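You operate a simulated robot arm through the tools that you are given. There is no shell and no other tool. Be economical: measure what you need, move in short steps, check, and stop when the job is done.

Carry out the task below with a simulated two-armed robot. There is one attempt and no reset: what you move stays moved.

JOB
Put the brown carton from the top of the steel table on the shelf under the steel table. Then take the lid off the dark jar and lay it down on the top of the steel table. Then put the oil bottle labelled "WET" from the top of the steel table on the green roll. Then put the blue edge guard on the top of the steel table away on the top shelf of the dark rack. Then put one of the red lamps from the top of the dark bench on top of the brown parcel there. Then stack the tube box that says "16 x 1.75" from the top of the right bench on top of the tube box marked "20 x 1.75". Then press the button of the teal lamp to switch it off. Then stack the carton marked "brake pads" from the top of the steel table on top of the carton that says "chain links". Then stack the tub marked "polish" from the top of the steel table on top of the tub that says "grease". Keep to this order. Set down upright: brown carton, oil bottle, red lamp.

It is judged by the outcome, as a careful person would: the job done as asked, and still so three seconds after it is handed in. It fails if anything else is knocked over, pushed out of place, dropped, spilled or broken. A push-on lid holds only when it is set on centred and level and pressed home; a screw cap is set on level and turned clockwise until tight.

ROBOT AND FRAMES
Two 7-joint arms with two-finger parallel grippers on one trunk, on a base that drives. Base frame: it is fixed to the floor where the robot stands at the start and does not move with it; the origin is under the middle of the robot, x ahead of it, y to its left, z up; the surface under the hand at the start is at about z = 840. Lengths are in mm, angles in degrees, forces in N, time in s.
The left shoulder is at the start at [30, 119, 1035], the right one opposite. With the tool pointing down near the work surface each hand reaches from about 280 to 680 mm from the robot's upright axis, wherever it stands, measured 20 degrees to its own side. Places, roughly: blue edge guard (8x6x5 cm) [500, 500, 900]; brown carton [750, 0, 1000]; brown parcel [11500, -4250, 1000]; button of the teal lamp [-1100, 400, 900]; carton [750, -750, 750]; dark jar [500, 0, 750]; green roll [750, 250, 750]; green tub, tub [750, -500, 750]; oil bottle [500, 0, 1000]; red lamp (4x5x7 cm) [11200, -4200, 900]; shelf under the steel table [700, 200, 300]; top shelf of the dark rack [-1100, -4300, 1400]; tube box [12000, -750, 1000]. Payload 3.43 kg a hand.
Tool frame (each hand has its own): the origin (TCP) lies between the finger pads and is the grasp point; the fingertips stand 30 mm ahead of it; z points along the fingers, y is the line along which they close. The gripper opens to 94 mm. The fingers are 28 mm wide and 10 mm thick; the gripper's body (50 by 96 mm) begins 55 mm behind the TCP.
Orientation is that of the tool frame in the base frame, as a unit quaternion [x, y, z, w]. With the fingers straight down and closing along the base's y, the tool's x points along the base's -x, its y along +y and its z along -z.

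CONTROLS
- The arms move only by the tool apply_moves. It takes "left_plan", "right_plan" or both (then of equal length, played together; a hand with none holds still); each is text: rows parted by semicolons, each of 7 numbers parted by spaces: the shift along the tool's x, y, z in mm, then the turn, a rotation vector about the tool's x, y, z in degrees, then the opening in per cent of the stroke, from 0 (shut) to 100 (fully open). In form: tx ty tz wx wy wz gripper; .... A call has 1 to 12 rows; each row is the pose to reach, as a shift and turn from the pose commanded when the call began, along the tool's axes at that moment. Rows are played at 5 a second. More than 50 mm and 8.6 degrees between two rows, or a gripper value outside its range, and nothing of the call is played. Where a pose cannot be reached the arm comes as near as it can. A force on the tool above 40 N (or 10 N above the force at the start of the call, whichever is more), or a blocked arm, ends the call early, and 0.2 s more pass. The fingers move at their own pace (about 72 mm/s each) and stop on an object; they squeeze with about 34 N. The grip force told is the motor's: it shows also when the fingers shut on nothing. Time passes only in rows, and 0.2 s behind the last, so rows that repeat a pose let the fingers close. The reply holds the time, the measured pose of the TCP, the force on the tool along the base axes, the opening and the grip force, in the units named above and with some noise, with the torque about the TCP (base axes, N m) and any sound that the robot's microphone picked up, and new pictures: "pictures" is both (left out), scene, wrist or none (wrist: the cameras of the hands that moved).
- Cameras (640 x 400 px; columns grow to the right, rows downward): "scene" is now at [38.1, -6.6, 1730.7]; the picture's right is [-0.11, -0.99, 0.00], its down [-0.86, 0.10, -0.51] and it looks along [0.51, -0.06, -0.86] (base axes); focal length 248 px, centre (320, 200). "left" rides on the left gripper at [76, -14, -102] in its tool frame; the picture's right is [0.18, 0.98, 0.00], its down [-0.75, 0.14, -0.64] and it looks along [-0.63, 0.12, 0.77] (tool axes); focal length 243 px, centre (320, 200). "right" rides on the right gripper at [76, 14, -102] in its tool frame; the picture's right is [-0.18, 0.98, 0.00], its down [-0.75, -0.14, -0.64] and it looks along [-0.63, -0.12, 0.77] (tool axes); focal length 243 px, centre (320, 200). There is no depth. A picture from a camera that has moved, and an enlarged one, comes with that camera's place and axes in the base frame and with its lens.
- raise_lower(by): slides the trunk up (or, below 0, down) by that many mm; the arms and the scene camera ride with it, the base frame stays. It gives what a move gives, with no picture.
- roll_base(legs): drives the robot by 1 to 6 legs, each [ahead, turn to the left] in mm and degrees, along the robot's own axes; the way and the turn of a leg run together, so that a leg with both is an arc; at most 1500 mm and 180 degrees a leg. The arms and the cameras ride along, it lands a little off, and it stops where it bumps. It gives what a move gives, and a new picture of the scene camera.
- aim_head(pan, tilt): turns the head with the scene camera to pan (to the left, within 143 degrees either way) and tilt (down, from -29 to 69), counted from straight ahead of the robot. It gives what a move gives, and a new picture of the scene camera.
- close_up(camera, box): a new picture of the part [left, top, right, bottom] of that camera's present view, enlarged. The clock stands still meanwhile.
- sign_off(): hands the job in; it is judged then, once.

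Work in short steps. Places have to be worked out from the pictures, the camera data and where the tool is seen: move nearer, look again, correct. Check each grasp and each placing, and mend what went wrong. You have 483 turns and 360 pictures in all, those below and enlarged ones among them. Open the grippers and draw the arms clear of the work before you hand the job in, unless the task says otherwise.

The tools are called by a JSON object that holds its "method" and its "body". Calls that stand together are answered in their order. apply_moves: Moves the arms, as the interface text tells. Its arguments: {"type":"object","properties":{"left_plan":{"type":"string"},"right_plan":{"type":"string"},"pictures":{"type":"string","enum":["both","scene","wrist","none"]}},"required":[]} The other tools are called the same way: raise_lower (by) slides the trunk up or down; roll_base (legs) drives the base; aim_head (pan, tilt) turns the head that bears the scene camera; close_up (camera, box) takes an enlarged picture of a part of a camera's view; sign_off () hands the job in.

At the start:

```text
time: 0.0
left_tcp_pos: [477.2, 24.2, 1205.2]
left_tcp_rot: [0.0, 1.0, 0.0, 0.0]
left_contact_force: [0.1, 0.4, 0.3]
left_wrist_torque: [-0.01, 0.0, 0.0]
left_finger_gap: 94.1
left_finger_force: 0.0
right_tcp_pos: [303.7, -304.6, 1167.0]
right_tcp_rot: [0.0, 1.0, 0.0, 0.0]
right_contact_force: [0.5, 0.0, -0.3]
right_wrist_torque: [-0.05, 0.02, 0.01]
right_finger_gap: 93.9
right_finger_force: 0.0
trunk travel left (down, up): [-300.0, 110.0]
robot x, y, heading: [2.5, -1.1, -0.0]
head pan, tilt: [-6.5, 59.4]
```

scene: 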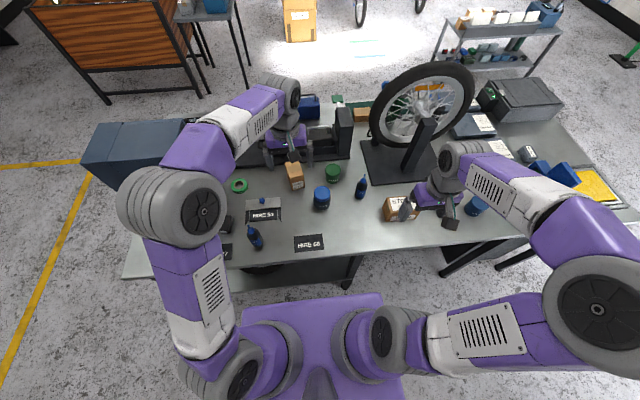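
right: 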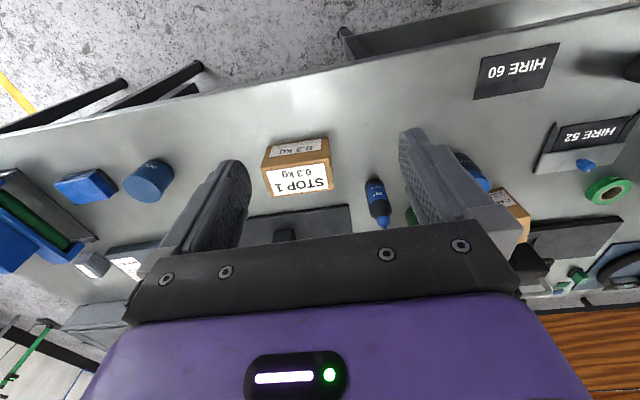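
left: 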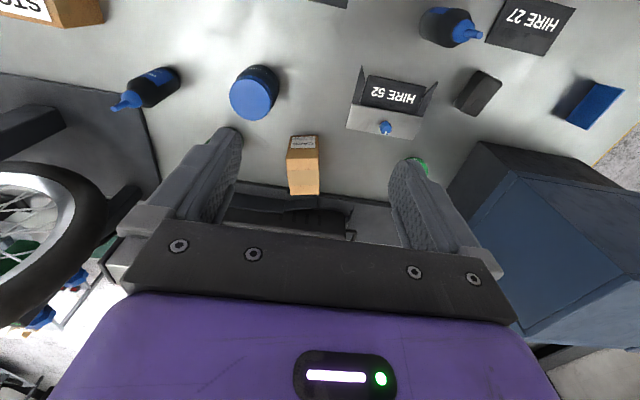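

The pictures show the table with many items. I'll enlarge the relevant part of the scene to identify the items.

{"method": "close_up", "body": {"camera": "scene", "box": [200, 80, 420, 270]}}

{"method": "close_up", "body": {"camera": "scene", "box": [370, 60, 640, 260]}}

{"method": "close_up", "body": {"camera": "left", "box": [0, 0, 640, 240]}}

{"method": "close_up", "body": {"camera": "right", "box": [0, 20, 640, 330]}}

```text
2.11 times, centred on (310, 175) of scene
camera zoom: at [38.1, -6.6, 1730.7], right [-0.11, -0.99, 0.0], down [-0.86, 0.1, -0.51], along [0.51, -0.06, -0.86], focal length 522 px, centre (341, 253)
```

zoom: 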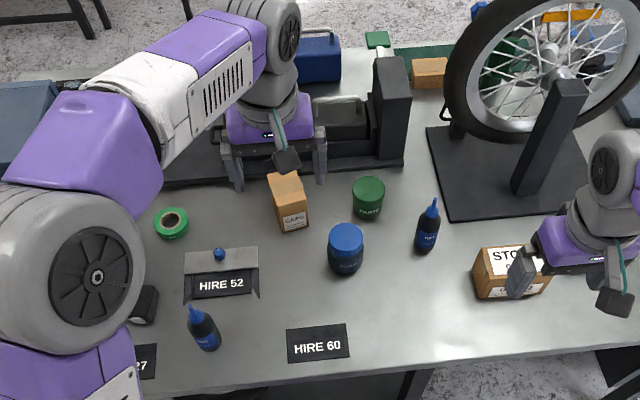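

```text
2.00 times, centred on (505, 160) of scene
camera zoom: at [38.1, -6.6, 1730.7], right [-0.11, -0.99, 0.0], down [-0.86, 0.1, -0.51], along [0.51, -0.06, -0.86], focal length 496 px, centre (-50, 280)
```

zoom: 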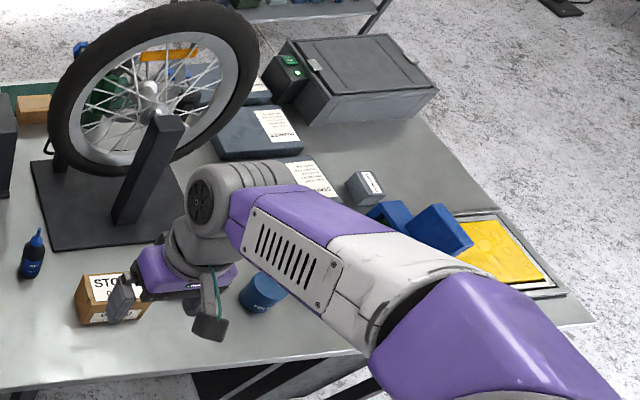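

```text
1.00 times, centred on (320, 120) of left (not enlarged: the box is as wide or as high as the picture)
camera zoom: at [402.1, 10.3, 1307.6], right [-0.18, 0.98, 0.0], down [0.75, 0.14, 0.64], along [0.63, 0.12, -0.77], focal length 243 px, centre (320, 280)
```

zoom: 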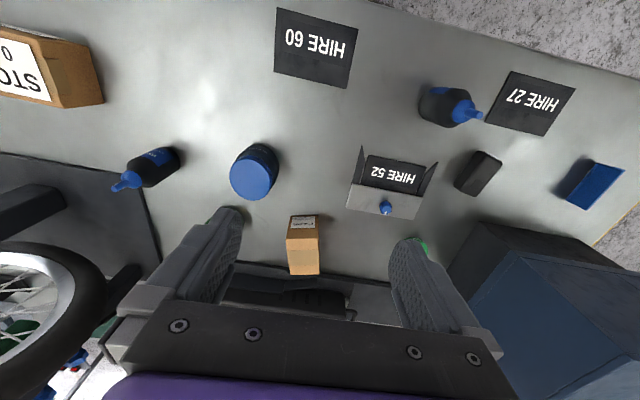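

```text
1.00 times, centred on (320, 175) of right (not enlarged: the box is as wide or as high as the picture)
camera zoom: at [226.8, -290.8, 1269.1], right [0.18, 0.98, 0.0], down [0.75, -0.14, 0.64], along [0.63, -0.12, -0.77], focal length 243 px, centre (320, 225)
```

zoom: 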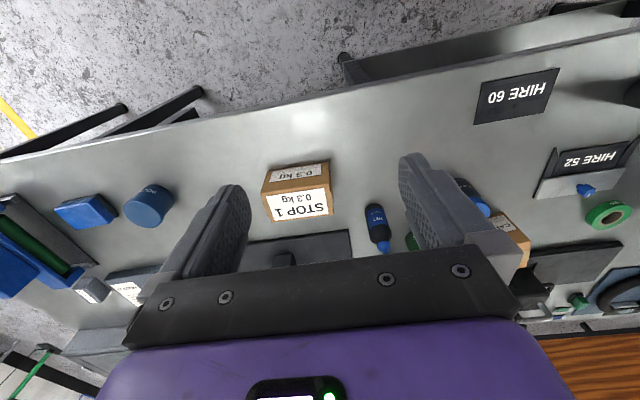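

I'll spread the arms outward to clear the scene view.

{"method": "apply_moves", "body": {"left_plan": "30 45 0 0 0 0 100; 60 90 0 0 0 0 100; 90 130 0 0 0 0 100; 120 170 0 0 0 0 100; 140 215 0 0 0 0 100; 160 260 0 0 0 0 100; 180 300 0 0 0 0 100; 200 340 0 0 0 0 100; 220 380 0 0 0 0 100; 240 420 0 0 0 0 100", "right_plan": "0 -20 0 0 0 0 100; 10 -40 0 0 0 0 100; 20 -60 0 0 0 0 100; 30 -80 0 0 0 0 100; 40 -100 0 0 0 0 100; 50 -120 0 0 0 0 100; 60 -130 0 0 0 0 100; 70 -140 0 0 0 0 100; 80 -150 0 0 0 0 100; 80 -150 0 0 0 0 100", "pictures": "both"}}

{"method": "aim_head", "body": {"pan": 0, "tilt": 50}}

{"method": "close_up", "body": {"camera": "scene", "box": [180, 130, 420, 280]}}

{"method": "close_up", "body": {"camera": "scene", "box": [400, 130, 640, 280]}}

```text
refused: row 1 steps farther than a row can; nothing moved
```

```text
time: 0.7
left_tcp_pos: [477.4, 24.1, 1204.6]
left_tcp_rot: [0.0, 1.0, 0.0, 0.001]
left_contact_force: [0.8, -0.3, -0.8]
left_wrist_torque: [0.03, 0.01, -0.03]
left_finger_gap: 93.8
left_finger_force: 0.1
right_tcp_pos: [302.8, -304.7, 1166.8]
right_tcp_rot: [0.0, 1.0, 0.0, 0.0]
right_contact_force: [-0.3, 0.3, -0.1]
right_wrist_torque: [0.02, 0.01, -0.02]
right_finger_gap: 94.2
right_finger_force: 0.0
trunk travel left (down, up): [-300.0, 110.0]
robot x, y, heading: [3.3, -0.8, 0.0]
head pan, tilt: [0.0, 50.0]
camera scene: at [48.2, 0.9, 1742.5], right [0.0, -1.0, 0.0], down [-0.77, 0.0, -0.64], along [0.64, 0.0, -0.77], focal length 248 px, centre (320, 200)
```

scene: 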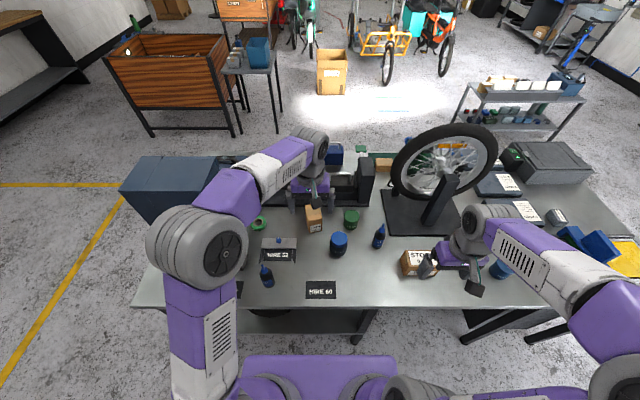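

```text
2.67 times, centred on (300, 205) of scene
camera zoom: at [48.2, 0.9, 1742.5], right [0.0, -1.0, 0.0], down [-0.77, 0.0, -0.64], along [0.64, 0.0, -0.77], focal length 662 px, centre (373, 187)
```

zoom: 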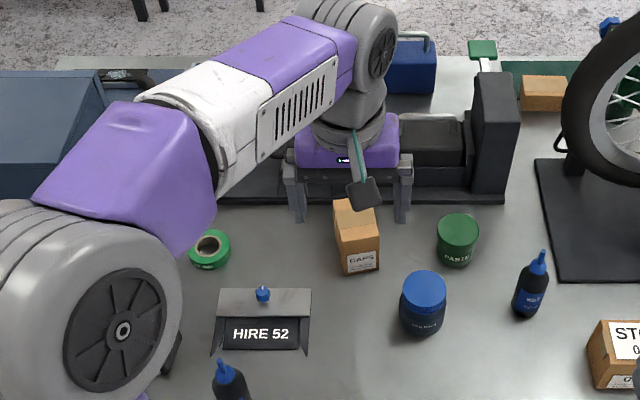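

```text
2.67 times, centred on (520, 205) of scene
camera zoom: at [48.2, 0.9, 1742.5], right [0.0, -1.0, 0.0], down [-0.77, 0.0, -0.64], along [0.64, 0.0, -0.77], focal length 662 px, centre (-213, 187)
```

zoom: 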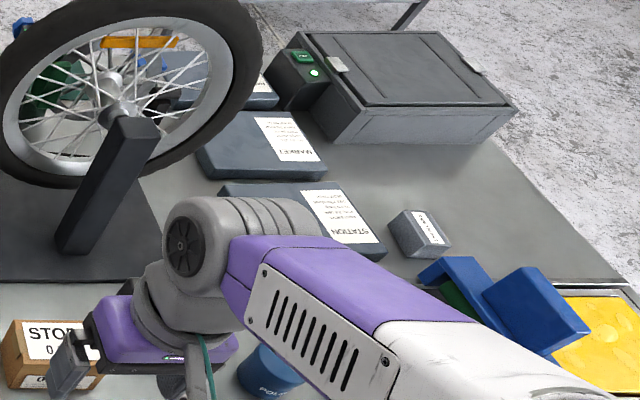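

I'll retry spreading the arms with smaller steps.

{"method": "apply_moves", "body": {"left_plan": "28 35 0 0 0 0 100; 56 70 0 0 0 0 100; 84 105 0 0 0 0 100; 112 140 0 0 0 0 100; 140 175 0 0 0 0 100; 168 210 0 0 0 0 100; 190 250 0 0 0 0 100; 200 290 0 0 0 0 100; 210 330 0 0 0 0 100; 220 370 0 0 0 0 100; 230 410 0 0 0 0 100", "right_plan": "0 -20 0 0 0 0 100; 10 -40 0 0 0 0 100; 20 -60 0 0 0 0 100; 30 -80 0 0 0 0 100; 40 -100 0 0 0 0 100; 50 -120 0 0 0 0 100; 60 -130 0 0 0 0 100; 70 -140 0 0 0 0 100; 80 -150 0 0 0 0 100; 80 -150 0 0 0 0 100; 80 -150 0 0 0 0 100", "pictures": "both"}}

```text
time: 3.1
left_tcp_pos: [247.1, 435.4, 1204.2]
left_tcp_rot: [0.0, 1.0, 0.0, 0.0]
left_contact_force: [0.2, -0.3, 0.5]
left_wrist_torque: [-0.02, 0.02, -0.01]
left_finger_gap: 94.0
left_finger_force: 0.0
right_tcp_pos: [223.2, -454.4, 1166.5]
right_tcp_rot: [0.0, 1.0, 0.0, 0.0]
right_contact_force: [0.1, -0.2, 0.6]
right_wrist_torque: [0.03, 0.02, 0.02]
right_finger_gap: 93.9
right_finger_force: 0.2
trunk travel left (down, up): [-300.0, 110.0]
robot x, y, heading: [1.9, 0.2, 0.1]
head pan, tilt: [0.0, 50.0]
camera scene: at [48.2, 1.8, 1742.5], right [0.0, -1.0, 0.0], down [-0.77, 0.0, -0.64], along [0.64, 0.0, -0.77], focal length 248 px, centre (320, 200)
camera right: at [146.8, -440.7, 1269.4], right [0.18, 0.98, 0.0], down [0.75, -0.14, 0.64], along [0.63, -0.12, -0.77], focal length 243 px, centre (320, 200)
camera left: at [172.2, 421.4, 1307.5], right [-0.18, 0.98, 0.0], down [0.75, 0.14, 0.64], along [0.63, 0.12, -0.77], focal length 243 px, centre (320, 200)
```

scene: 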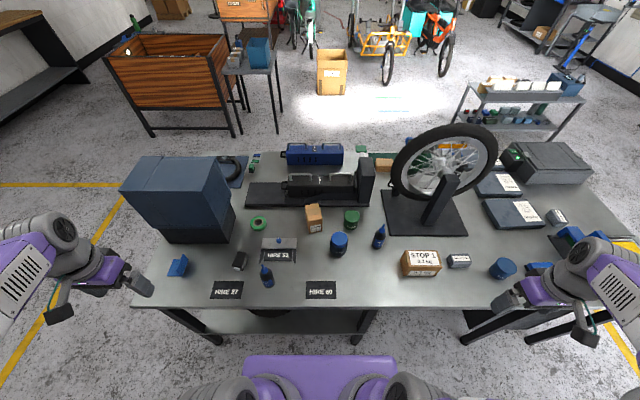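
right: 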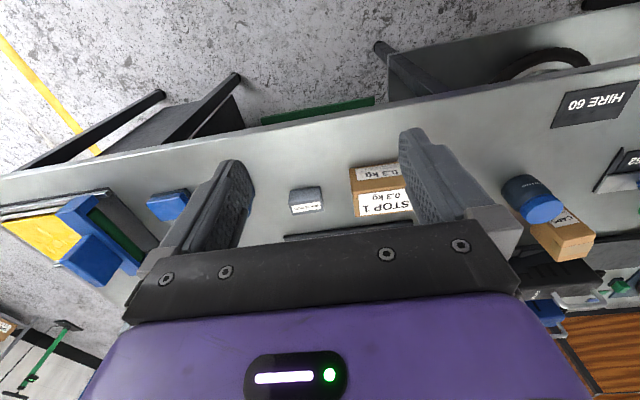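
left: 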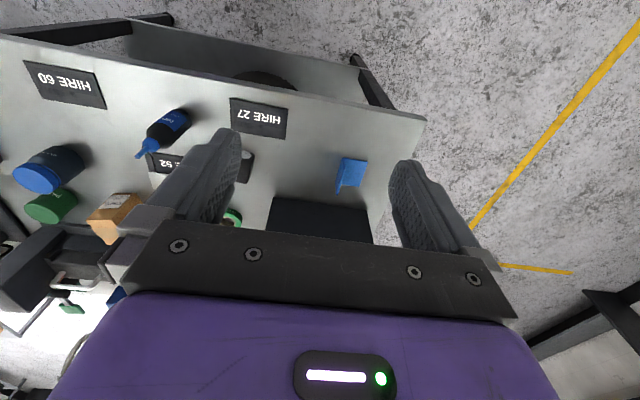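

Now the table is visible; I zoom on its parts to read labels.

{"method": "close_up", "body": {"camera": "scene", "box": [150, 200, 310, 300]}}

{"method": "close_up", "body": {"camera": "scene", "box": [290, 195, 450, 295]}}

{"method": "close_up", "body": {"camera": "scene", "box": [390, 195, 550, 295]}}

{"method": "close_up", "body": {"camera": "scene", "box": [480, 180, 640, 300]}}

{"method": "close_up", "body": {"camera": "scene", "box": [210, 130, 410, 250]}}

```text
4.00 times, centred on (230, 250) of scene
camera zoom: at [48.2, 1.8, 1742.5], right [0.0, -1.0, 0.0], down [-0.77, 0.0, -0.64], along [0.64, 0.0, -0.77], focal length 992 px, centre (680, 0)
```

zoom: 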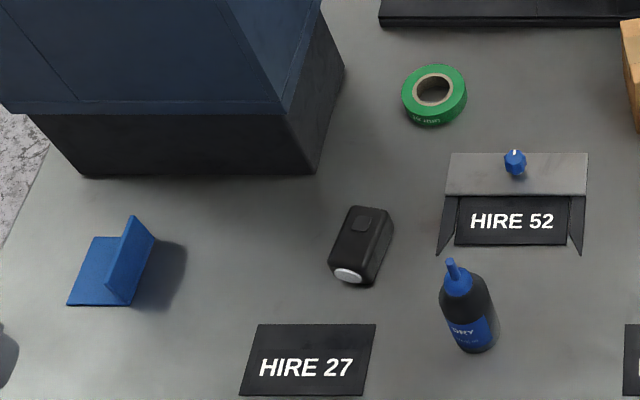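

```text
4.00 times, centred on (370, 245) of scene
camera zoom: at [48.2, 1.8, 1742.5], right [0.0, -1.0, 0.0], down [-0.77, 0.0, -0.64], along [0.64, 0.0, -0.77], focal length 992 px, centre (120, 20)
```

zoom: 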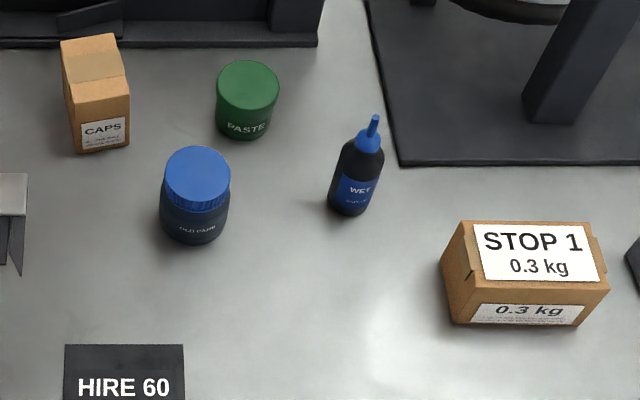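

```text
4.00 times, centred on (470, 245) of scene
camera zoom: at [48.2, 1.8, 1742.5], right [0.0, -1.0, 0.0], down [-0.77, 0.0, -0.64], along [0.64, 0.0, -0.77], focal length 992 px, centre (-280, 20)
```

zoom: 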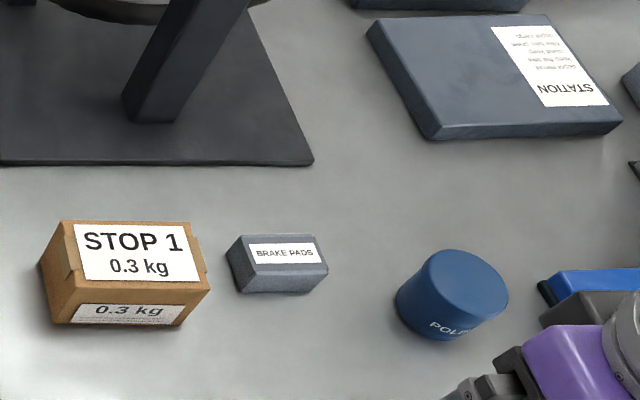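

```text
3.33 times, centred on (560, 240) of scene
camera zoom: at [48.2, 1.8, 1742.5], right [0.0, -1.0, 0.0], down [-0.77, 0.0, -0.64], along [0.64, 0.0, -0.77], focal length 827 px, centre (-480, 67)
```

zoom: 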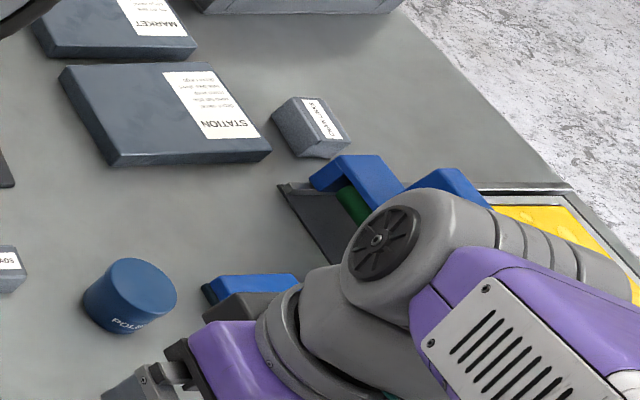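

```text
3.20 times, centred on (310, 190) of scene
camera zoom: at [48.2, 1.8, 1742.5], right [0.0, -1.0, 0.0], down [-0.77, 0.0, -0.64], along [0.64, 0.0, -0.77], focal length 794 px, centre (352, 232)
```

zoom: 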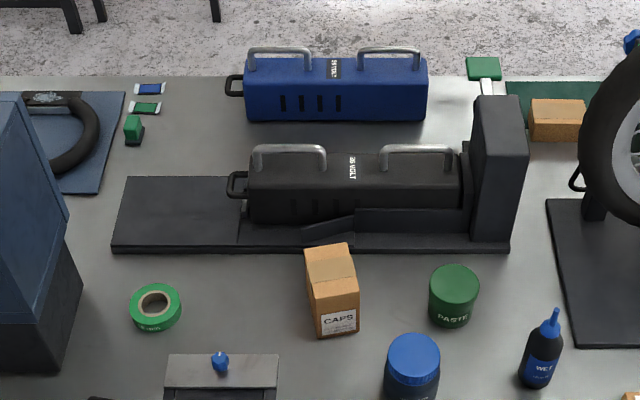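

The brown carton marked "CAPS" is at about (653,25), 100 mm tall. Before grasping I back off to look at the shelf under the table.

{"method": "roll_base", "body": {"legs": [[-700, 0]]}}

{"method": "close_up", "body": {"camera": "scene", "box": [160, 130, 420, 290]}}

{"method": "close_up", "body": {"camera": "scene", "box": [400, 100, 640, 260]}}

```text
time: 7.0
left_tcp_pos: [-449.5, 434.9, 1205.4]
left_tcp_rot: [0.001, 1.0, 0.0, 0.001]
left_contact_force: [0.3, 0.4, 0.6]
left_wrist_torque: [-0.05, -0.01, 0.02]
left_finger_gap: 94.2
left_finger_force: 0.0
right_tcp_pos: [-478.0, -454.8, 1165.7]
right_tcp_rot: [0.001, 1.0, 0.001, -0.001]
right_contact_force: [-0.1, 0.8, -0.1]
right_wrist_torque: [0.0, -0.01, -0.02]
right_finger_gap: 94.1
right_finger_force: 0.0
trunk travel left (down, up): [-300.0, 110.0]
robot x, y, heading: [-696.4, 0.9, 0.2]
head pan, tilt: [0.0, 50.0]
camera scene: at [-650.7, 1.7, 1742.5], right [0.0, -1.0, 0.0], down [-0.77, 0.0, -0.64], along [0.64, 0.0, -0.77], focal length 248 px, centre (320, 200)
```

scene: 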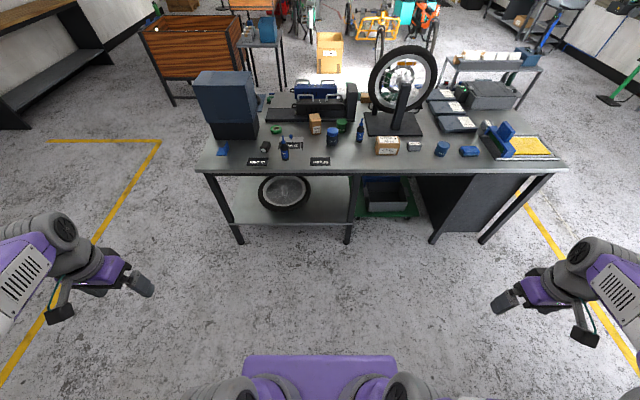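

```text
2.46 times, centred on (290, 210) of scene
camera zoom: at [-650.7, 1.7, 1742.5], right [0.0, -1.0, 0.0], down [-0.77, 0.0, -0.64], along [0.64, 0.0, -0.77], focal length 611 px, centre (394, 175)
```

zoom: 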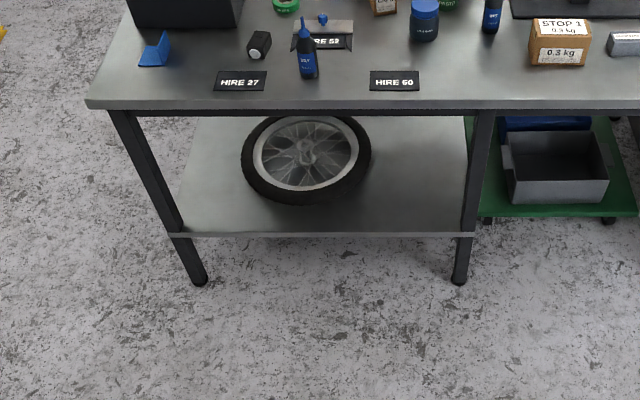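

```text
2.50 times, centred on (520, 180) of scene
camera zoom: at [-650.7, 1.7, 1742.5], right [0.0, -1.0, 0.0], down [-0.77, 0.0, -0.64], along [0.64, 0.0, -0.77], focal length 620 px, centre (-180, 250)
```

zoom: 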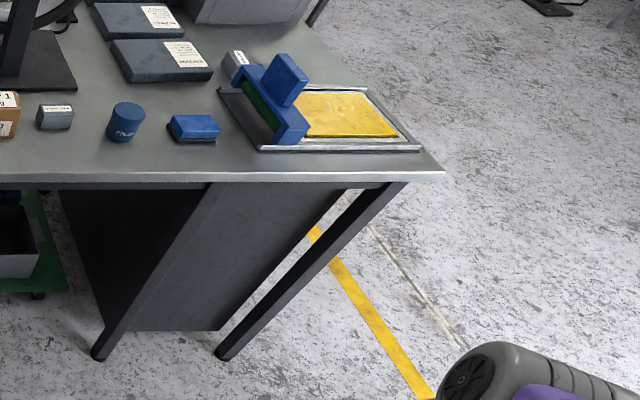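

Shelf is free to the right of the tyre (around x 440, y −80, z≈300). I drive back to the table and bring the left hand toward the carton.

{"method": "roll_base", "body": {"legs": [[700, 0]]}}

{"method": "apply_moves", "body": {"left_plan": "-15 -45 0 0 0 0 100; -30 -90 0 0 0 0 100; -45 -135 0 0 0 0 100; -60 -180 0 0 0 0 100; -75 -225 0 0 0 0 100; -90 -270 0 0 0 0 100; -105 -315 0 0 0 0 100; -120 -360 15 0 0 0 100; -140 -400 35 0 0 0 100; -160 -410 75 0 0 0 100; -180 -410 115 0 0 0 100; -180 -410 150 0 0 0 100", "pictures": "both"}}

```text
time: 10.8
left_tcp_pos: [250.1, 431.2, 1205.4]
left_tcp_rot: [0.003, 1.0, 0.0, 0.0]
left_contact_force: [0.1, -0.1, 0.9]
left_wrist_torque: [-0.01, -0.01, -0.01]
left_finger_gap: 93.9
left_finger_force: 0.1
right_tcp_pos: [221.3, -457.8, 1166.6]
right_tcp_rot: [0.003, 1.0, 0.0, 0.0]
right_contact_force: [-0.1, -0.3, -0.3]
right_wrist_torque: [0.02, 0.01, 0.01]
right_finger_gap: 94.0
right_finger_force: 0.1
trunk travel left (down, up): [-300.0, 110.0]
robot x, y, heading: [3.6, 3.4, -0.3]
head pan, tilt: [0.0, 50.0]
camera scene: at [49.6, -1.0, 1742.5], right [-0.01, -1.0, 0.0], down [-0.77, 0.0, -0.64], along [0.64, 0.0, -0.77], focal length 248 px, centre (320, 200)
```

scene: 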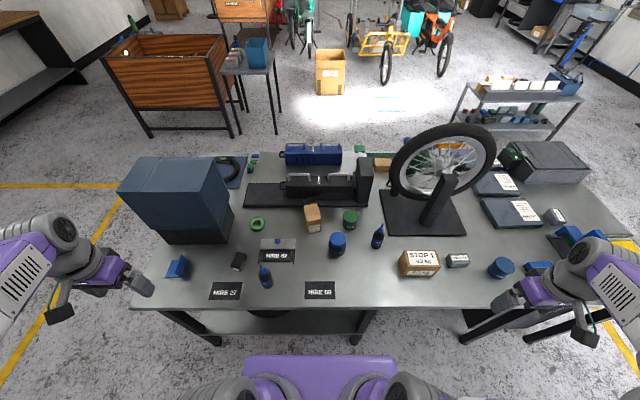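

```text
time: 13.4
left_tcp_pos: [428.8, 18.6, 1054.4]
left_tcp_rot: [0.003, 1.0, 0.0, 0.001]
left_contact_force: [0.0, 0.0, -0.3]
left_wrist_torque: [-0.02, -0.01, -0.01]
left_finger_gap: 94.0
left_finger_force: 0.0
right_tcp_pos: [222.4, -457.7, 1167.4]
right_tcp_rot: [0.003, 1.0, 0.0, 0.0]
right_contact_force: [-0.6, 0.5, 0.1]
right_wrist_torque: [-0.03, 0.01, -0.01]
right_finger_gap: 94.0
right_finger_force: 0.0
trunk travel left (down, up): [-300.0, 110.0]
robot x, y, heading: [-1.2, -3.7, -0.3]
head pan, tilt: [0.0, 50.0]
camera scene: at [49.3, -1.2, 1742.5], right [-0.01, -1.0, 0.0], down [-0.77, 0.0, -0.64], along [0.64, 0.0, -0.77], focal length 248 px, centre (320, 200)
camera left: at [353.7, 4.9, 1157.4], right [-0.18, 0.98, 0.0], down [0.75, 0.14, 0.64], along [0.63, 0.11, -0.77], focal length 243 px, centre (320, 200)
```

scene: 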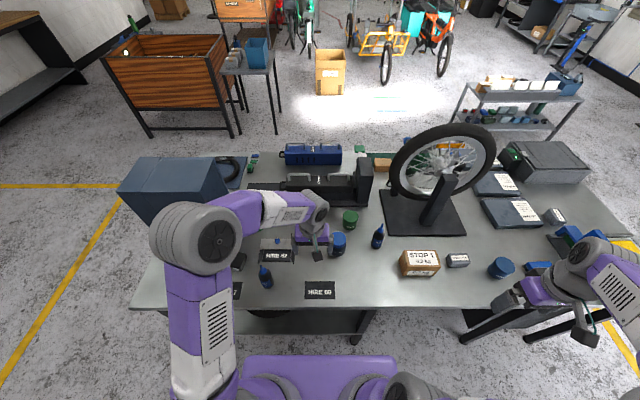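
left: 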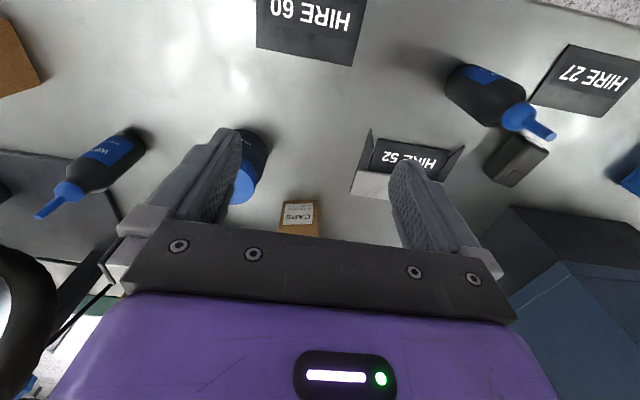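

I zoom to determine the carton's yaw.

{"method": "close_up", "body": {"camera": "left", "box": [240, 130, 400, 230]}}

{"method": "close_up", "body": {"camera": "scene", "box": [290, 190, 370, 240]}}

```text
4.00 times, centred on (320, 180) of left
camera zoom: at [353.7, 4.9, 1157.4], right [-0.18, 0.98, 0.0], down [0.75, 0.14, 0.64], along [0.63, 0.11, -0.77], focal length 970 px, centre (320, 280)
```

zoom: 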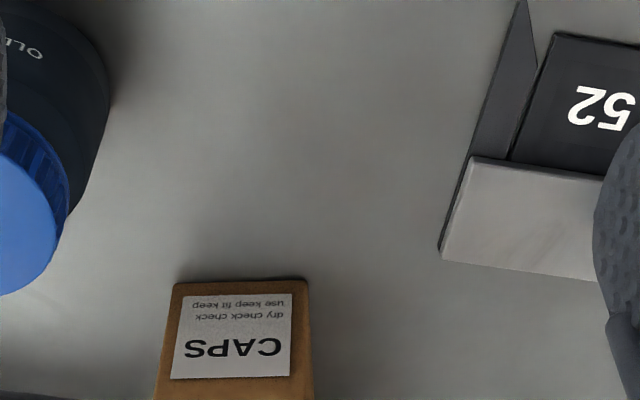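

```text
8.00 times, centred on (330, 215) of scene
camera zoom: at [49.3, -1.2, 1742.5], right [-0.01, -1.0, 0.0], down [-0.77, 0.0, -0.64], along [0.64, 0.0, -0.77], focal length 1984 px, centre (240, 80)
```

zoom: 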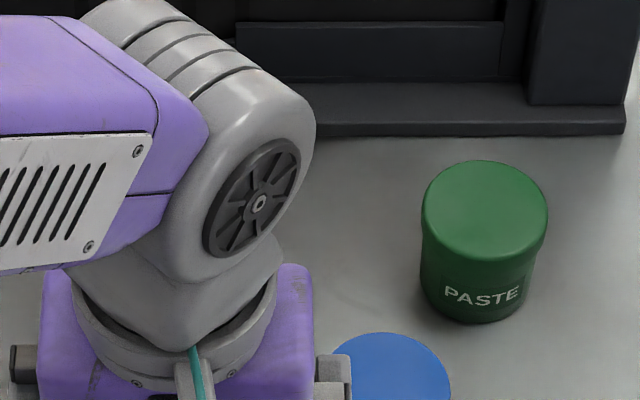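

Carton is at about (656,24), yawed ~11°. I move to a pre-grasp pitched 30° forward.

{"method": "apply_moves", "body": {"left_plan": "-35 -1 13 -0.6 -6 -2.1 100; -70 -2 26 -1.2 -12 -4.3 100; -105 -3 39 -1.7 -18 -6.5 100; -140 -4 52 -2.3 -24 -8.6 100; -173 -5 64 -2.9 -29.9 -10.75 100; -173 -5 64 -2.9 -29.9 -10.75 100", "pictures": "both"}}

```text
time: 14.8
left_tcp_pos: [600.6, 14.3, 991.2]
left_tcp_rot: [-0.091, 0.962, 0.024, 0.258]
left_contact_force: [0.6, 0.5, -0.3]
left_wrist_torque: [0.01, 0.01, -0.01]
left_finger_gap: 94.1
left_finger_force: 0.0
right_tcp_pos: [221.0, -457.4, 1167.4]
right_tcp_rot: [0.003, 1.0, 0.0, 0.0]
right_contact_force: [-0.3, 0.1, 0.3]
right_wrist_torque: [-0.04, 0.01, -0.02]
right_finger_gap: 94.2
right_finger_force: 0.2
trunk travel left (down, up): [-300.0, 110.0]
robot x, y, heading: [4.2, -3.0, -0.2]
head pan, tilt: [0.0, 50.0]
camera scene: at [48.8, -0.4, 1742.6], right [-0.01, -1.0, 0.0], down [-0.77, 0.0, -0.64], along [0.64, 0.0, -0.77], focal length 248 px, centre (320, 200)
camera left: at [490.1, -20.7, 1042.3], right [-0.34, 0.94, -0.09], down [0.3, 0.2, 0.93], along [0.89, 0.29, -0.35], focal length 243 px, centre (320, 200)
```

scene: 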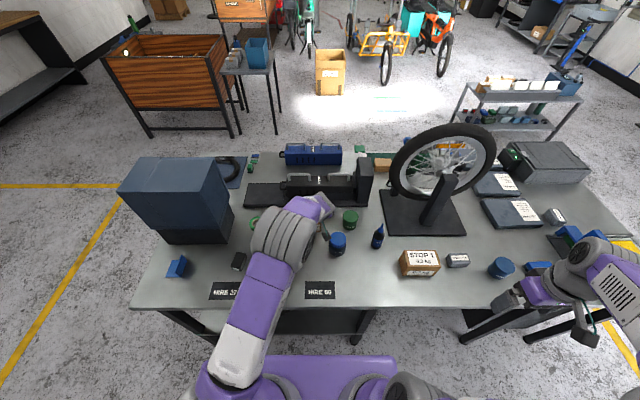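
left: 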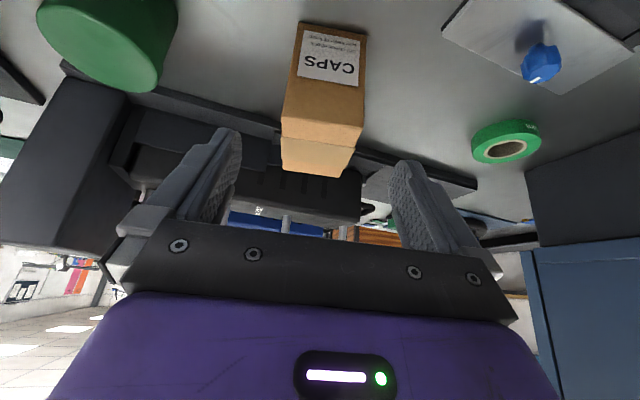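

I zoom to understand the carton's shape.

{"method": "close_up", "body": {"camera": "left", "box": [240, 0, 400, 200]}}

```text
2.00 times, centred on (320, 100) of left
camera zoom: at [490.1, -20.7, 1042.3], right [-0.34, 0.94, -0.09], down [0.3, 0.2, 0.93], along [0.89, 0.29, -0.35], focal length 485 px, centre (320, 400)
```

zoom: 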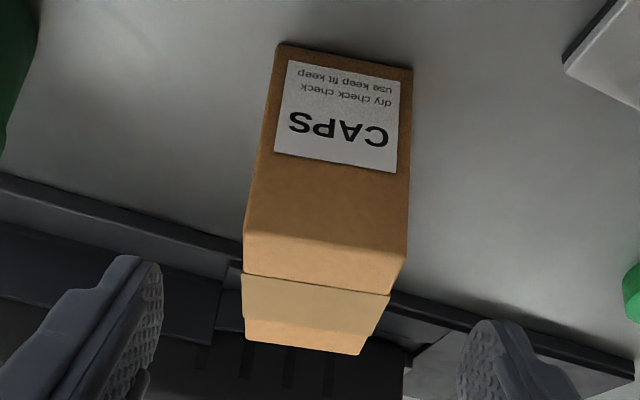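

Carton centre ≈ (662,28), height ~93. Advance along the tool and close.

{"method": "apply_moves", "body": {"left_plan": "1 0 40 0 0 0 100; 2 1 80 0 0 0 100; 3 1.5 116 0 0 0 100; 3 1.5 116 0 0 0 100; 3 1.5 116 0 0 0 20; 3 1.5 116 0 0 0 20; 3 1.5 116 0 0 0 20; 3 1.5 116 0 0 0 20", "pictures": "wrist"}}

```text
time: 16.6
left_tcp_pos: [656.6, 24.1, 892.1]
left_tcp_rot: [-0.09, 0.961, 0.023, 0.261]
left_contact_force: [2.8, -4.6, 22.1]
left_wrist_torque: [0.41, 0.28, 0.2]
left_finger_gap: 62.1
left_finger_force: 34.1
right_tcp_pos: [219.6, -458.7, 1166.6]
right_tcp_rot: [0.003, 1.0, 0.001, 0.001]
right_contact_force: [-0.3, 0.5, 0.2]
right_wrist_torque: [-0.01, 0.01, 0.0]
right_finger_gap: 94.0
right_finger_force: 0.0
trunk travel left (down, up): [-300.0, 110.0]
robot x, y, heading: [1.3, -2.3, -0.3]
head pan, tilt: [0.0, 50.0]
camera left: at [544.5, -10.2, 942.1], right [-0.34, 0.94, -0.09], down [0.29, 0.2, 0.93], along [0.89, 0.29, -0.34], focal length 243 px, centre (320, 200)
```

left: 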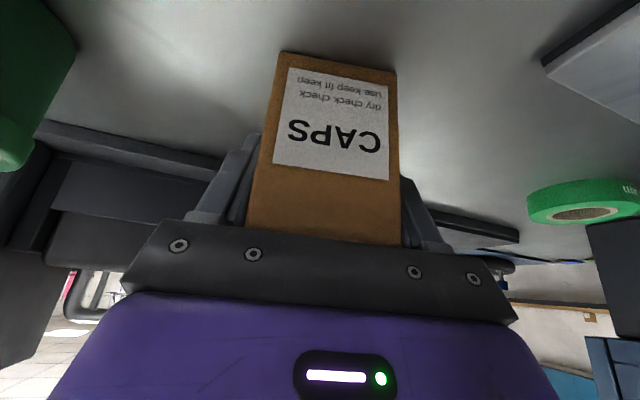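

Grip is firm (62 mm). Lift straight up 150 mm.

{"method": "apply_moves", "body": {"left_plan": "-12 0 -22 0 0 0 20; -34 0 -60 0 0 0 20; -56 0 -98 0 0 0 20; -75 0 -130 0 0 0 20; -75 0 -130 0 0 0 20", "pictures": "scene"}}

```text
time: 17.8
left_tcp_pos: [656.7, 25.4, 1040.4]
left_tcp_rot: [-0.091, 0.962, 0.025, 0.257]
left_contact_force: [0.2, 0.3, -2.2]
left_wrist_torque: [-0.02, 0.01, 0.02]
left_finger_gap: 62.2
left_finger_force: 33.5
right_tcp_pos: [221.6, -458.0, 1165.6]
right_tcp_rot: [0.002, 1.0, 0.0, 0.0]
right_contact_force: [0.4, 0.3, -0.4]
right_wrist_torque: [0.0, 0.01, 0.02]
right_finger_gap: 93.7
right_finger_force: 0.0
trunk travel left (down, up): [-300.0, 110.0]
robot x, y, heading: [4.6, -3.1, -0.3]
head pan, tilt: [0.0, 50.0]
camera scene: at [50.3, -1.0, 1742.5], right [-0.01, -1.0, 0.0], down [-0.77, 0.0, -0.64], along [0.64, 0.0, -0.77], focal length 248 px, centre (320, 200)
```

scene: 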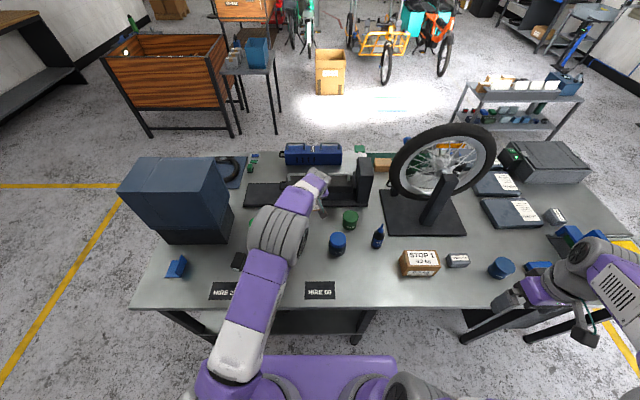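

Lifted (about 2 N). Drive back clear of the table and lower the trunk.

{"method": "roll_base", "body": {"legs": [[-560, 0]]}}

{"method": "raise_lower", "body": {"by": -300}}

{"method": "aim_head", "body": {"pan": 0, "tilt": 45}}

```text
time: 21.0
left_tcp_pos: [92.6, 27.8, 1040.0]
left_tcp_rot: [-0.09, 0.962, 0.024, 0.257]
left_contact_force: [-0.7, -0.5, -2.0]
left_wrist_torque: [0.03, 0.02, -0.01]
left_finger_gap: 62.3
left_finger_force: 34.1
right_tcp_pos: [-341.3, -454.4, 1166.1]
right_tcp_rot: [0.002, 1.0, 0.0, 0.0]
right_contact_force: [-0.1, -0.5, 0.4]
right_wrist_torque: [0.03, 0.0, -0.02]
right_finger_gap: 93.8
right_finger_force: 0.1
trunk travel left (down, up): [-300.0, 110.0]
robot x, y, heading: [-563.0, 3.3, -0.6]
head pan, tilt: [0.0, 50.0]
camera scene: at [-514.4, 2.1, 1742.5], right [-0.01, -1.0, 0.0], down [-0.77, 0.0, -0.64], along [0.64, 0.0, -0.77], focal length 248 px, centre (320, 200)
```

scene: 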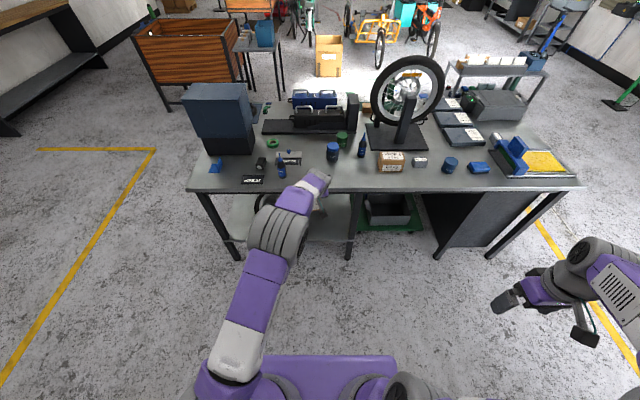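

```text
time: 24.0
left_tcp_pos: [92.2, 28.6, 739.7]
left_tcp_rot: [-0.089, 0.962, 0.024, 0.257]
left_contact_force: [0.0, 0.3, -2.0]
left_wrist_torque: [-0.01, 0.0, -0.02]
left_finger_gap: 62.1
left_finger_force: 33.8
right_tcp_pos: [-342.3, -455.3, 865.3]
right_tcp_rot: [0.003, 1.0, 0.0, 0.0]
right_contact_force: [-0.6, -0.5, 0.1]
right_wrist_torque: [0.0, -0.01, 0.02]
right_finger_gap: 94.0
right_finger_force: 0.1
trunk travel left (down, up): [0.0, 410.0]
robot x, y, heading: [-563.0, 4.5, -0.4]
head pan, tilt: [0.0, 50.0]
```

```text
time: 24.7
left_tcp_pos: [92.9, 27.4, 739.1]
left_tcp_rot: [-0.09, 0.962, 0.024, 0.257]
left_contact_force: [1.0, 0.4, -2.8]
left_wrist_torque: [0.0, 0.01, -0.01]
left_finger_gap: 62.1
left_finger_force: 33.9
right_tcp_pos: [-342.8, -455.5, 865.8]
right_tcp_rot: [0.003, 1.0, 0.0, 0.0]
right_contact_force: [-0.2, 1.1, -0.2]
right_wrist_torque: [0.02, 0.0, 0.0]
right_finger_gap: 93.8
right_finger_force: 0.0
trunk travel left (down, up): [0.0, 410.0]
robot x, y, heading: [-563.6, 2.1, -0.7]
head pan, tilt: [0.0, 45.0]
camera scene: at [-509.7, 2.1, 1449.4], right [-0.01, -1.0, 0.0], down [-0.71, 0.0, -0.71], along [0.71, 0.0, -0.71], focal length 248 px, centre (320, 200)
```

scene: 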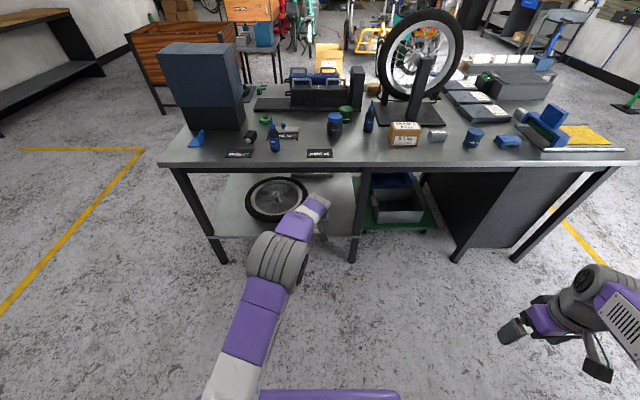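

I draw the hand in and down (TCP to about z 415, y −75) while still in front of the table.

{"method": "apply_moves", "body": {"left_plan": "34 -8 22 0 0 0 20; 68 -16 44 0 0 0 20; 102 -24 66 0 0 0 20; 136 -31 88 0 0 0 20; 170 -39 110 0 0 0 20; 204 -47 133 0 0 0 20; 238 -55 155 0 0 0 20; 272 -62 177 0 0 0 20; 306 -70 199 0 0 0 20; 306 -70 199 0 0 0 20", "pictures": "both"}}

```text
time: 26.9
left_tcp_pos: [-56.4, -70.1, 414.4]
left_tcp_rot: [-0.09, 0.962, 0.024, 0.258]
left_contact_force: [0.1, -0.1, -2.8]
left_wrist_torque: [0.05, 0.0, -0.03]
left_finger_gap: 62.1
left_finger_force: 33.9
right_tcp_pos: [-341.9, -455.5, 865.8]
right_tcp_rot: [0.002, 1.0, 0.0, 0.0]
right_contact_force: [0.1, -0.8, 0.3]
right_wrist_torque: [-0.01, 0.03, -0.02]
right_finger_gap: 93.7
right_finger_force: 0.0
trunk travel left (down, up): [0.0, 410.0]
robot x, y, heading: [-560.1, 0.4, -0.4]
head pan, tilt: [0.0, 45.0]
camera scene: at [-509.8, 2.0, 1449.5], right [-0.01, -1.0, 0.0], down [-0.71, 0.0, -0.71], along [0.71, 0.0, -0.71], focal length 248 px, centre (320, 200)
camera left: at [-168.4, -106.0, 465.7], right [-0.34, 0.94, -0.09], down [0.3, 0.2, 0.93], along [0.89, 0.29, -0.35], focal length 243 px, centre (320, 200)
```

scene: 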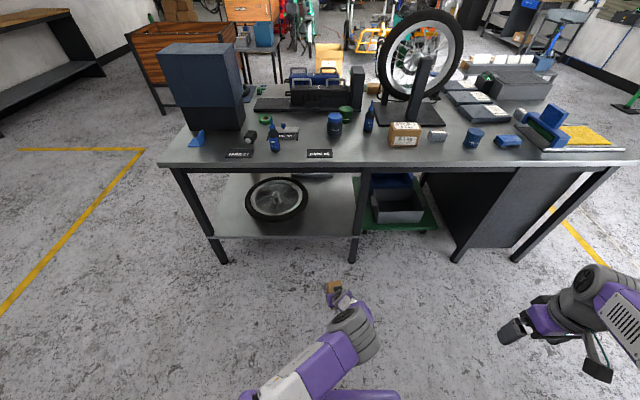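
left: 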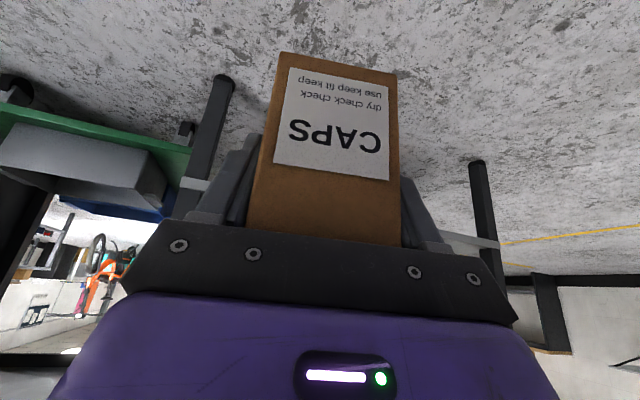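

The carton is held upright at z 414. I drive forward so it goes in under the table top, right of the tyre.

{"method": "roll_base", "body": {"legs": [[510, 0]]}}

{"method": "close_up", "body": {"camera": "left", "box": [0, 0, 640, 400]}}

```text
time: 29.9
left_tcp_pos: [454.7, -70.5, 414.3]
left_tcp_rot: [-0.092, 0.961, 0.025, 0.258]
left_contact_force: [-0.1, 0.0, -2.6]
left_wrist_torque: [-0.02, 0.03, 0.0]
left_finger_gap: 62.0
left_finger_force: 34.1
right_tcp_pos: [170.5, -456.5, 866.2]
right_tcp_rot: [0.0, 1.0, -0.001, 0.0]
right_contact_force: [0.3, -0.2, 0.5]
right_wrist_torque: [-0.02, -0.04, 0.01]
right_finger_gap: 94.2
right_finger_force: 0.0
trunk travel left (down, up): [0.0, 410.0]
robot x, y, heading: [-49.2, 0.7, -0.3]
head pan, tilt: [0.0, 45.0]
camera scene: at [1.2, 0.4, 1449.4], right [0.0, -1.0, 0.0], down [-0.71, 0.0, -0.71], along [0.71, 0.0, -0.71], focal length 248 px, centre (320, 200)
```

scene: 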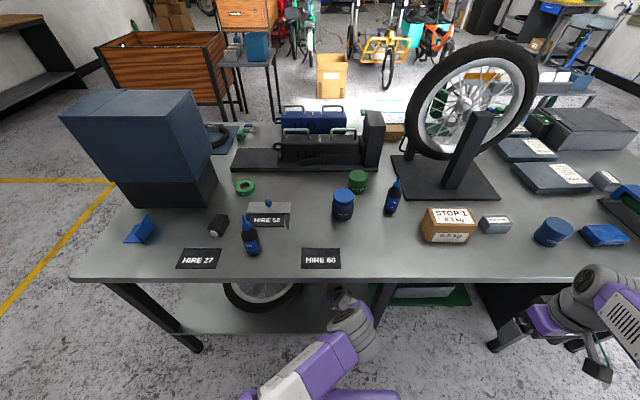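

```text
1.00 times, centred on (320, 200) of left (not enlarged: the box is as wide or as high as the picture)
camera zoom: at [342.9, -105.6, 465.8], right [-0.34, 0.93, -0.09], down [0.3, 0.2, 0.93], along [0.89, 0.29, -0.35], focal length 243 px, centre (320, 200)
```

zoom: 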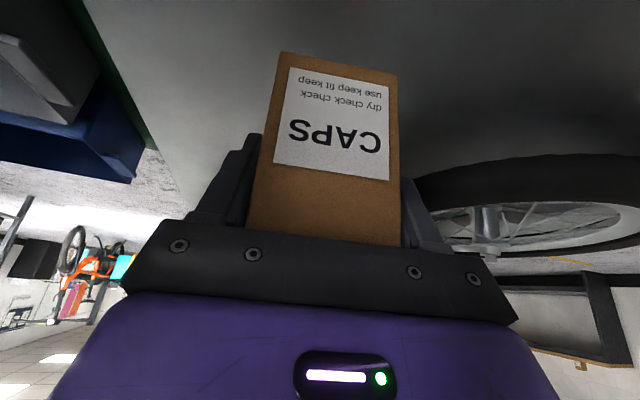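

Carton is over the free shelf area. Lower 48 mm, then creep.

{"method": "apply_moves", "body": {"left_plan": "8 0 14 0 0 0 20; 16 0 28 0 0 0 20; 24 0 41.6 0 0 0 20; 24 0 41.6 0 0 0 20", "pictures": "wrist"}}

```text
time: 30.9
left_tcp_pos: [454.0, -70.7, 367.1]
left_tcp_rot: [-0.092, 0.961, 0.025, 0.259]
left_contact_force: [0.2, 0.5, -2.0]
left_wrist_torque: [-0.06, 0.02, 0.02]
left_finger_gap: 62.2
left_finger_force: 33.7
right_tcp_pos: [171.0, -456.3, 866.8]
right_tcp_rot: [0.001, 1.0, 0.0, 0.0]
right_contact_force: [0.6, -0.1, 0.2]
right_wrist_torque: [0.0, 0.01, 0.01]
right_finger_gap: 94.2
right_finger_force: 0.1
trunk travel left (down, up): [0.0, 410.0]
robot x, y, heading: [-51.6, 0.9, -0.3]
head pan, tilt: [0.0, 45.0]
camera left: at [342.8, -105.4, 418.0], right [-0.34, 0.93, -0.09], down [0.3, 0.2, 0.93], along [0.89, 0.29, -0.35], focal length 243 px, centre (320, 200)
```

left: 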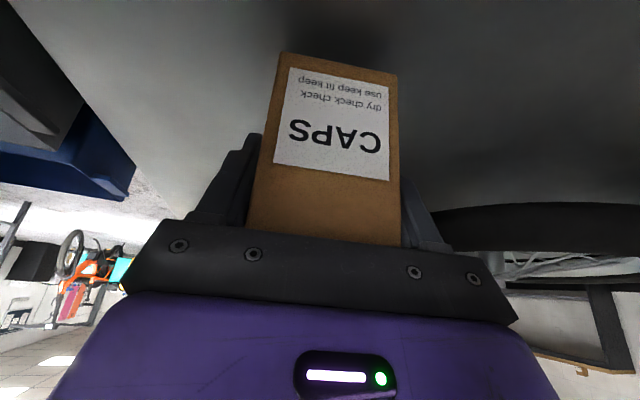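

Creep down in 3 mm rows until contact shows.

{"method": "apply_moves", "body": {"left_plan": "2 0 3.5 0 0 0 20; 4 0 7 0 0 0 20; 6 0 10.4 0 0 0 20; 6 0 10.4 0 0 0 20", "pictures": "none"}}

{"method": "apply_moves", "body": {"left_plan": "1.5 0 2.6 0 0 0 20; 3 0 5.2 0 0 0 20; 3 0 5.2 0 0 0 20", "pictures": "wrist"}}

```text
time: 31.9
left_tcp_pos: [454.5, -69.4, 354.4]
left_tcp_rot: [-0.092, 0.962, 0.025, 0.257]
left_contact_force: [0.5, 0.0, -2.4]
left_wrist_torque: [0.01, 0.01, 0.0]
left_finger_gap: 62.1
left_finger_force: 34.2
right_tcp_pos: [171.0, -456.6, 865.9]
right_tcp_rot: [0.0, 1.0, 0.001, -0.001]
right_contact_force: [0.3, 0.5, -0.1]
right_wrist_torque: [0.02, 0.0, -0.04]
right_finger_gap: 93.7
right_finger_force: 0.1
trunk travel left (down, up): [0.0, 410.0]
robot x, y, heading: [-49.2, -2.6, 0.0]
head pan, tilt: [0.0, 45.0]
```

```text
time: 32.7
left_tcp_pos: [455.9, -70.4, 350.6]
left_tcp_rot: [-0.093, 0.961, 0.026, 0.261]
left_contact_force: [-6.8, 4.5, 28.1]
left_wrist_torque: [0.24, 0.62, -0.08]
left_finger_gap: 62.1
left_finger_force: 34.3
right_tcp_pos: [168.1, -455.7, 867.4]
right_tcp_rot: [0.001, 1.0, 0.0, 0.002]
right_contact_force: [0.4, -0.4, -0.5]
right_wrist_torque: [0.04, 0.0, -0.02]
right_finger_gap: 94.3
right_finger_force: 0.1
trunk travel left (down, up): [0.0, 410.0]
robot x, y, heading: [-48.8, 1.0, 0.1]
head pan, tilt: [0.0, 45.0]
camera left: at [343.8, -106.0, 402.2], right [-0.34, 0.93, -0.09], down [0.29, 0.2, 0.93], along [0.89, 0.29, -0.34], focal length 243 px, centre (320, 200)
```

left: 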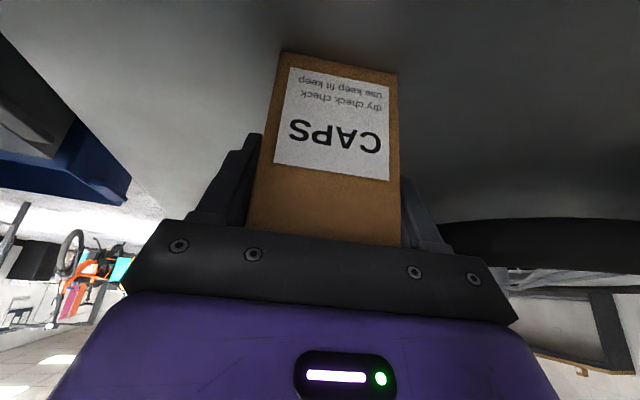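

Contact at 28 N: the carton stands on the shelf. I back off 1.5 mm, open, and withdraw along the tool axis.

{"method": "apply_moves", "body": {"left_plan": "-1 0 -1.7 0 0 0 20; -1 0 -1.7 0 0 0 60; -1 0 -1.7 0 0 0 100; -1 0 -1.7 0 0 0 100; -1 0 -20 0 0 0 100; -1 0 -50 0 0 0 100; -1 0 -90 0 0 0 100; -1 0 -120 0 0 0 100", "pictures": "wrist"}}

```text
time: 34.5
left_tcp_pos: [397.0, -81.7, 454.8]
left_tcp_rot: [-0.093, 0.961, 0.027, 0.258]
left_contact_force: [-0.7, -0.2, -0.2]
left_wrist_torque: [0.04, -0.01, -0.02]
left_finger_gap: 94.1
left_finger_force: 0.1
right_tcp_pos: [169.5, -455.2, 866.0]
right_tcp_rot: [0.0, 1.0, 0.0, 0.0]
right_contact_force: [-0.4, 0.0, -0.6]
right_wrist_torque: [0.0, 0.01, 0.03]
right_finger_gap: 93.8
right_finger_force: 0.1
trunk travel left (down, up): [0.0, 410.0]
robot x, y, heading: [-55.1, 2.9, 0.1]
head pan, tilt: [0.0, 45.0]
camera left: at [284.8, -116.8, 504.5], right [-0.34, 0.94, -0.09], down [0.3, 0.2, 0.93], along [0.89, 0.29, -0.35], focal length 243 px, centre (320, 200)
```

left: 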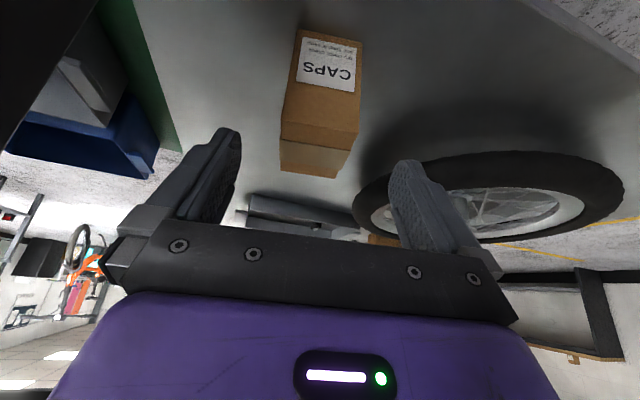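

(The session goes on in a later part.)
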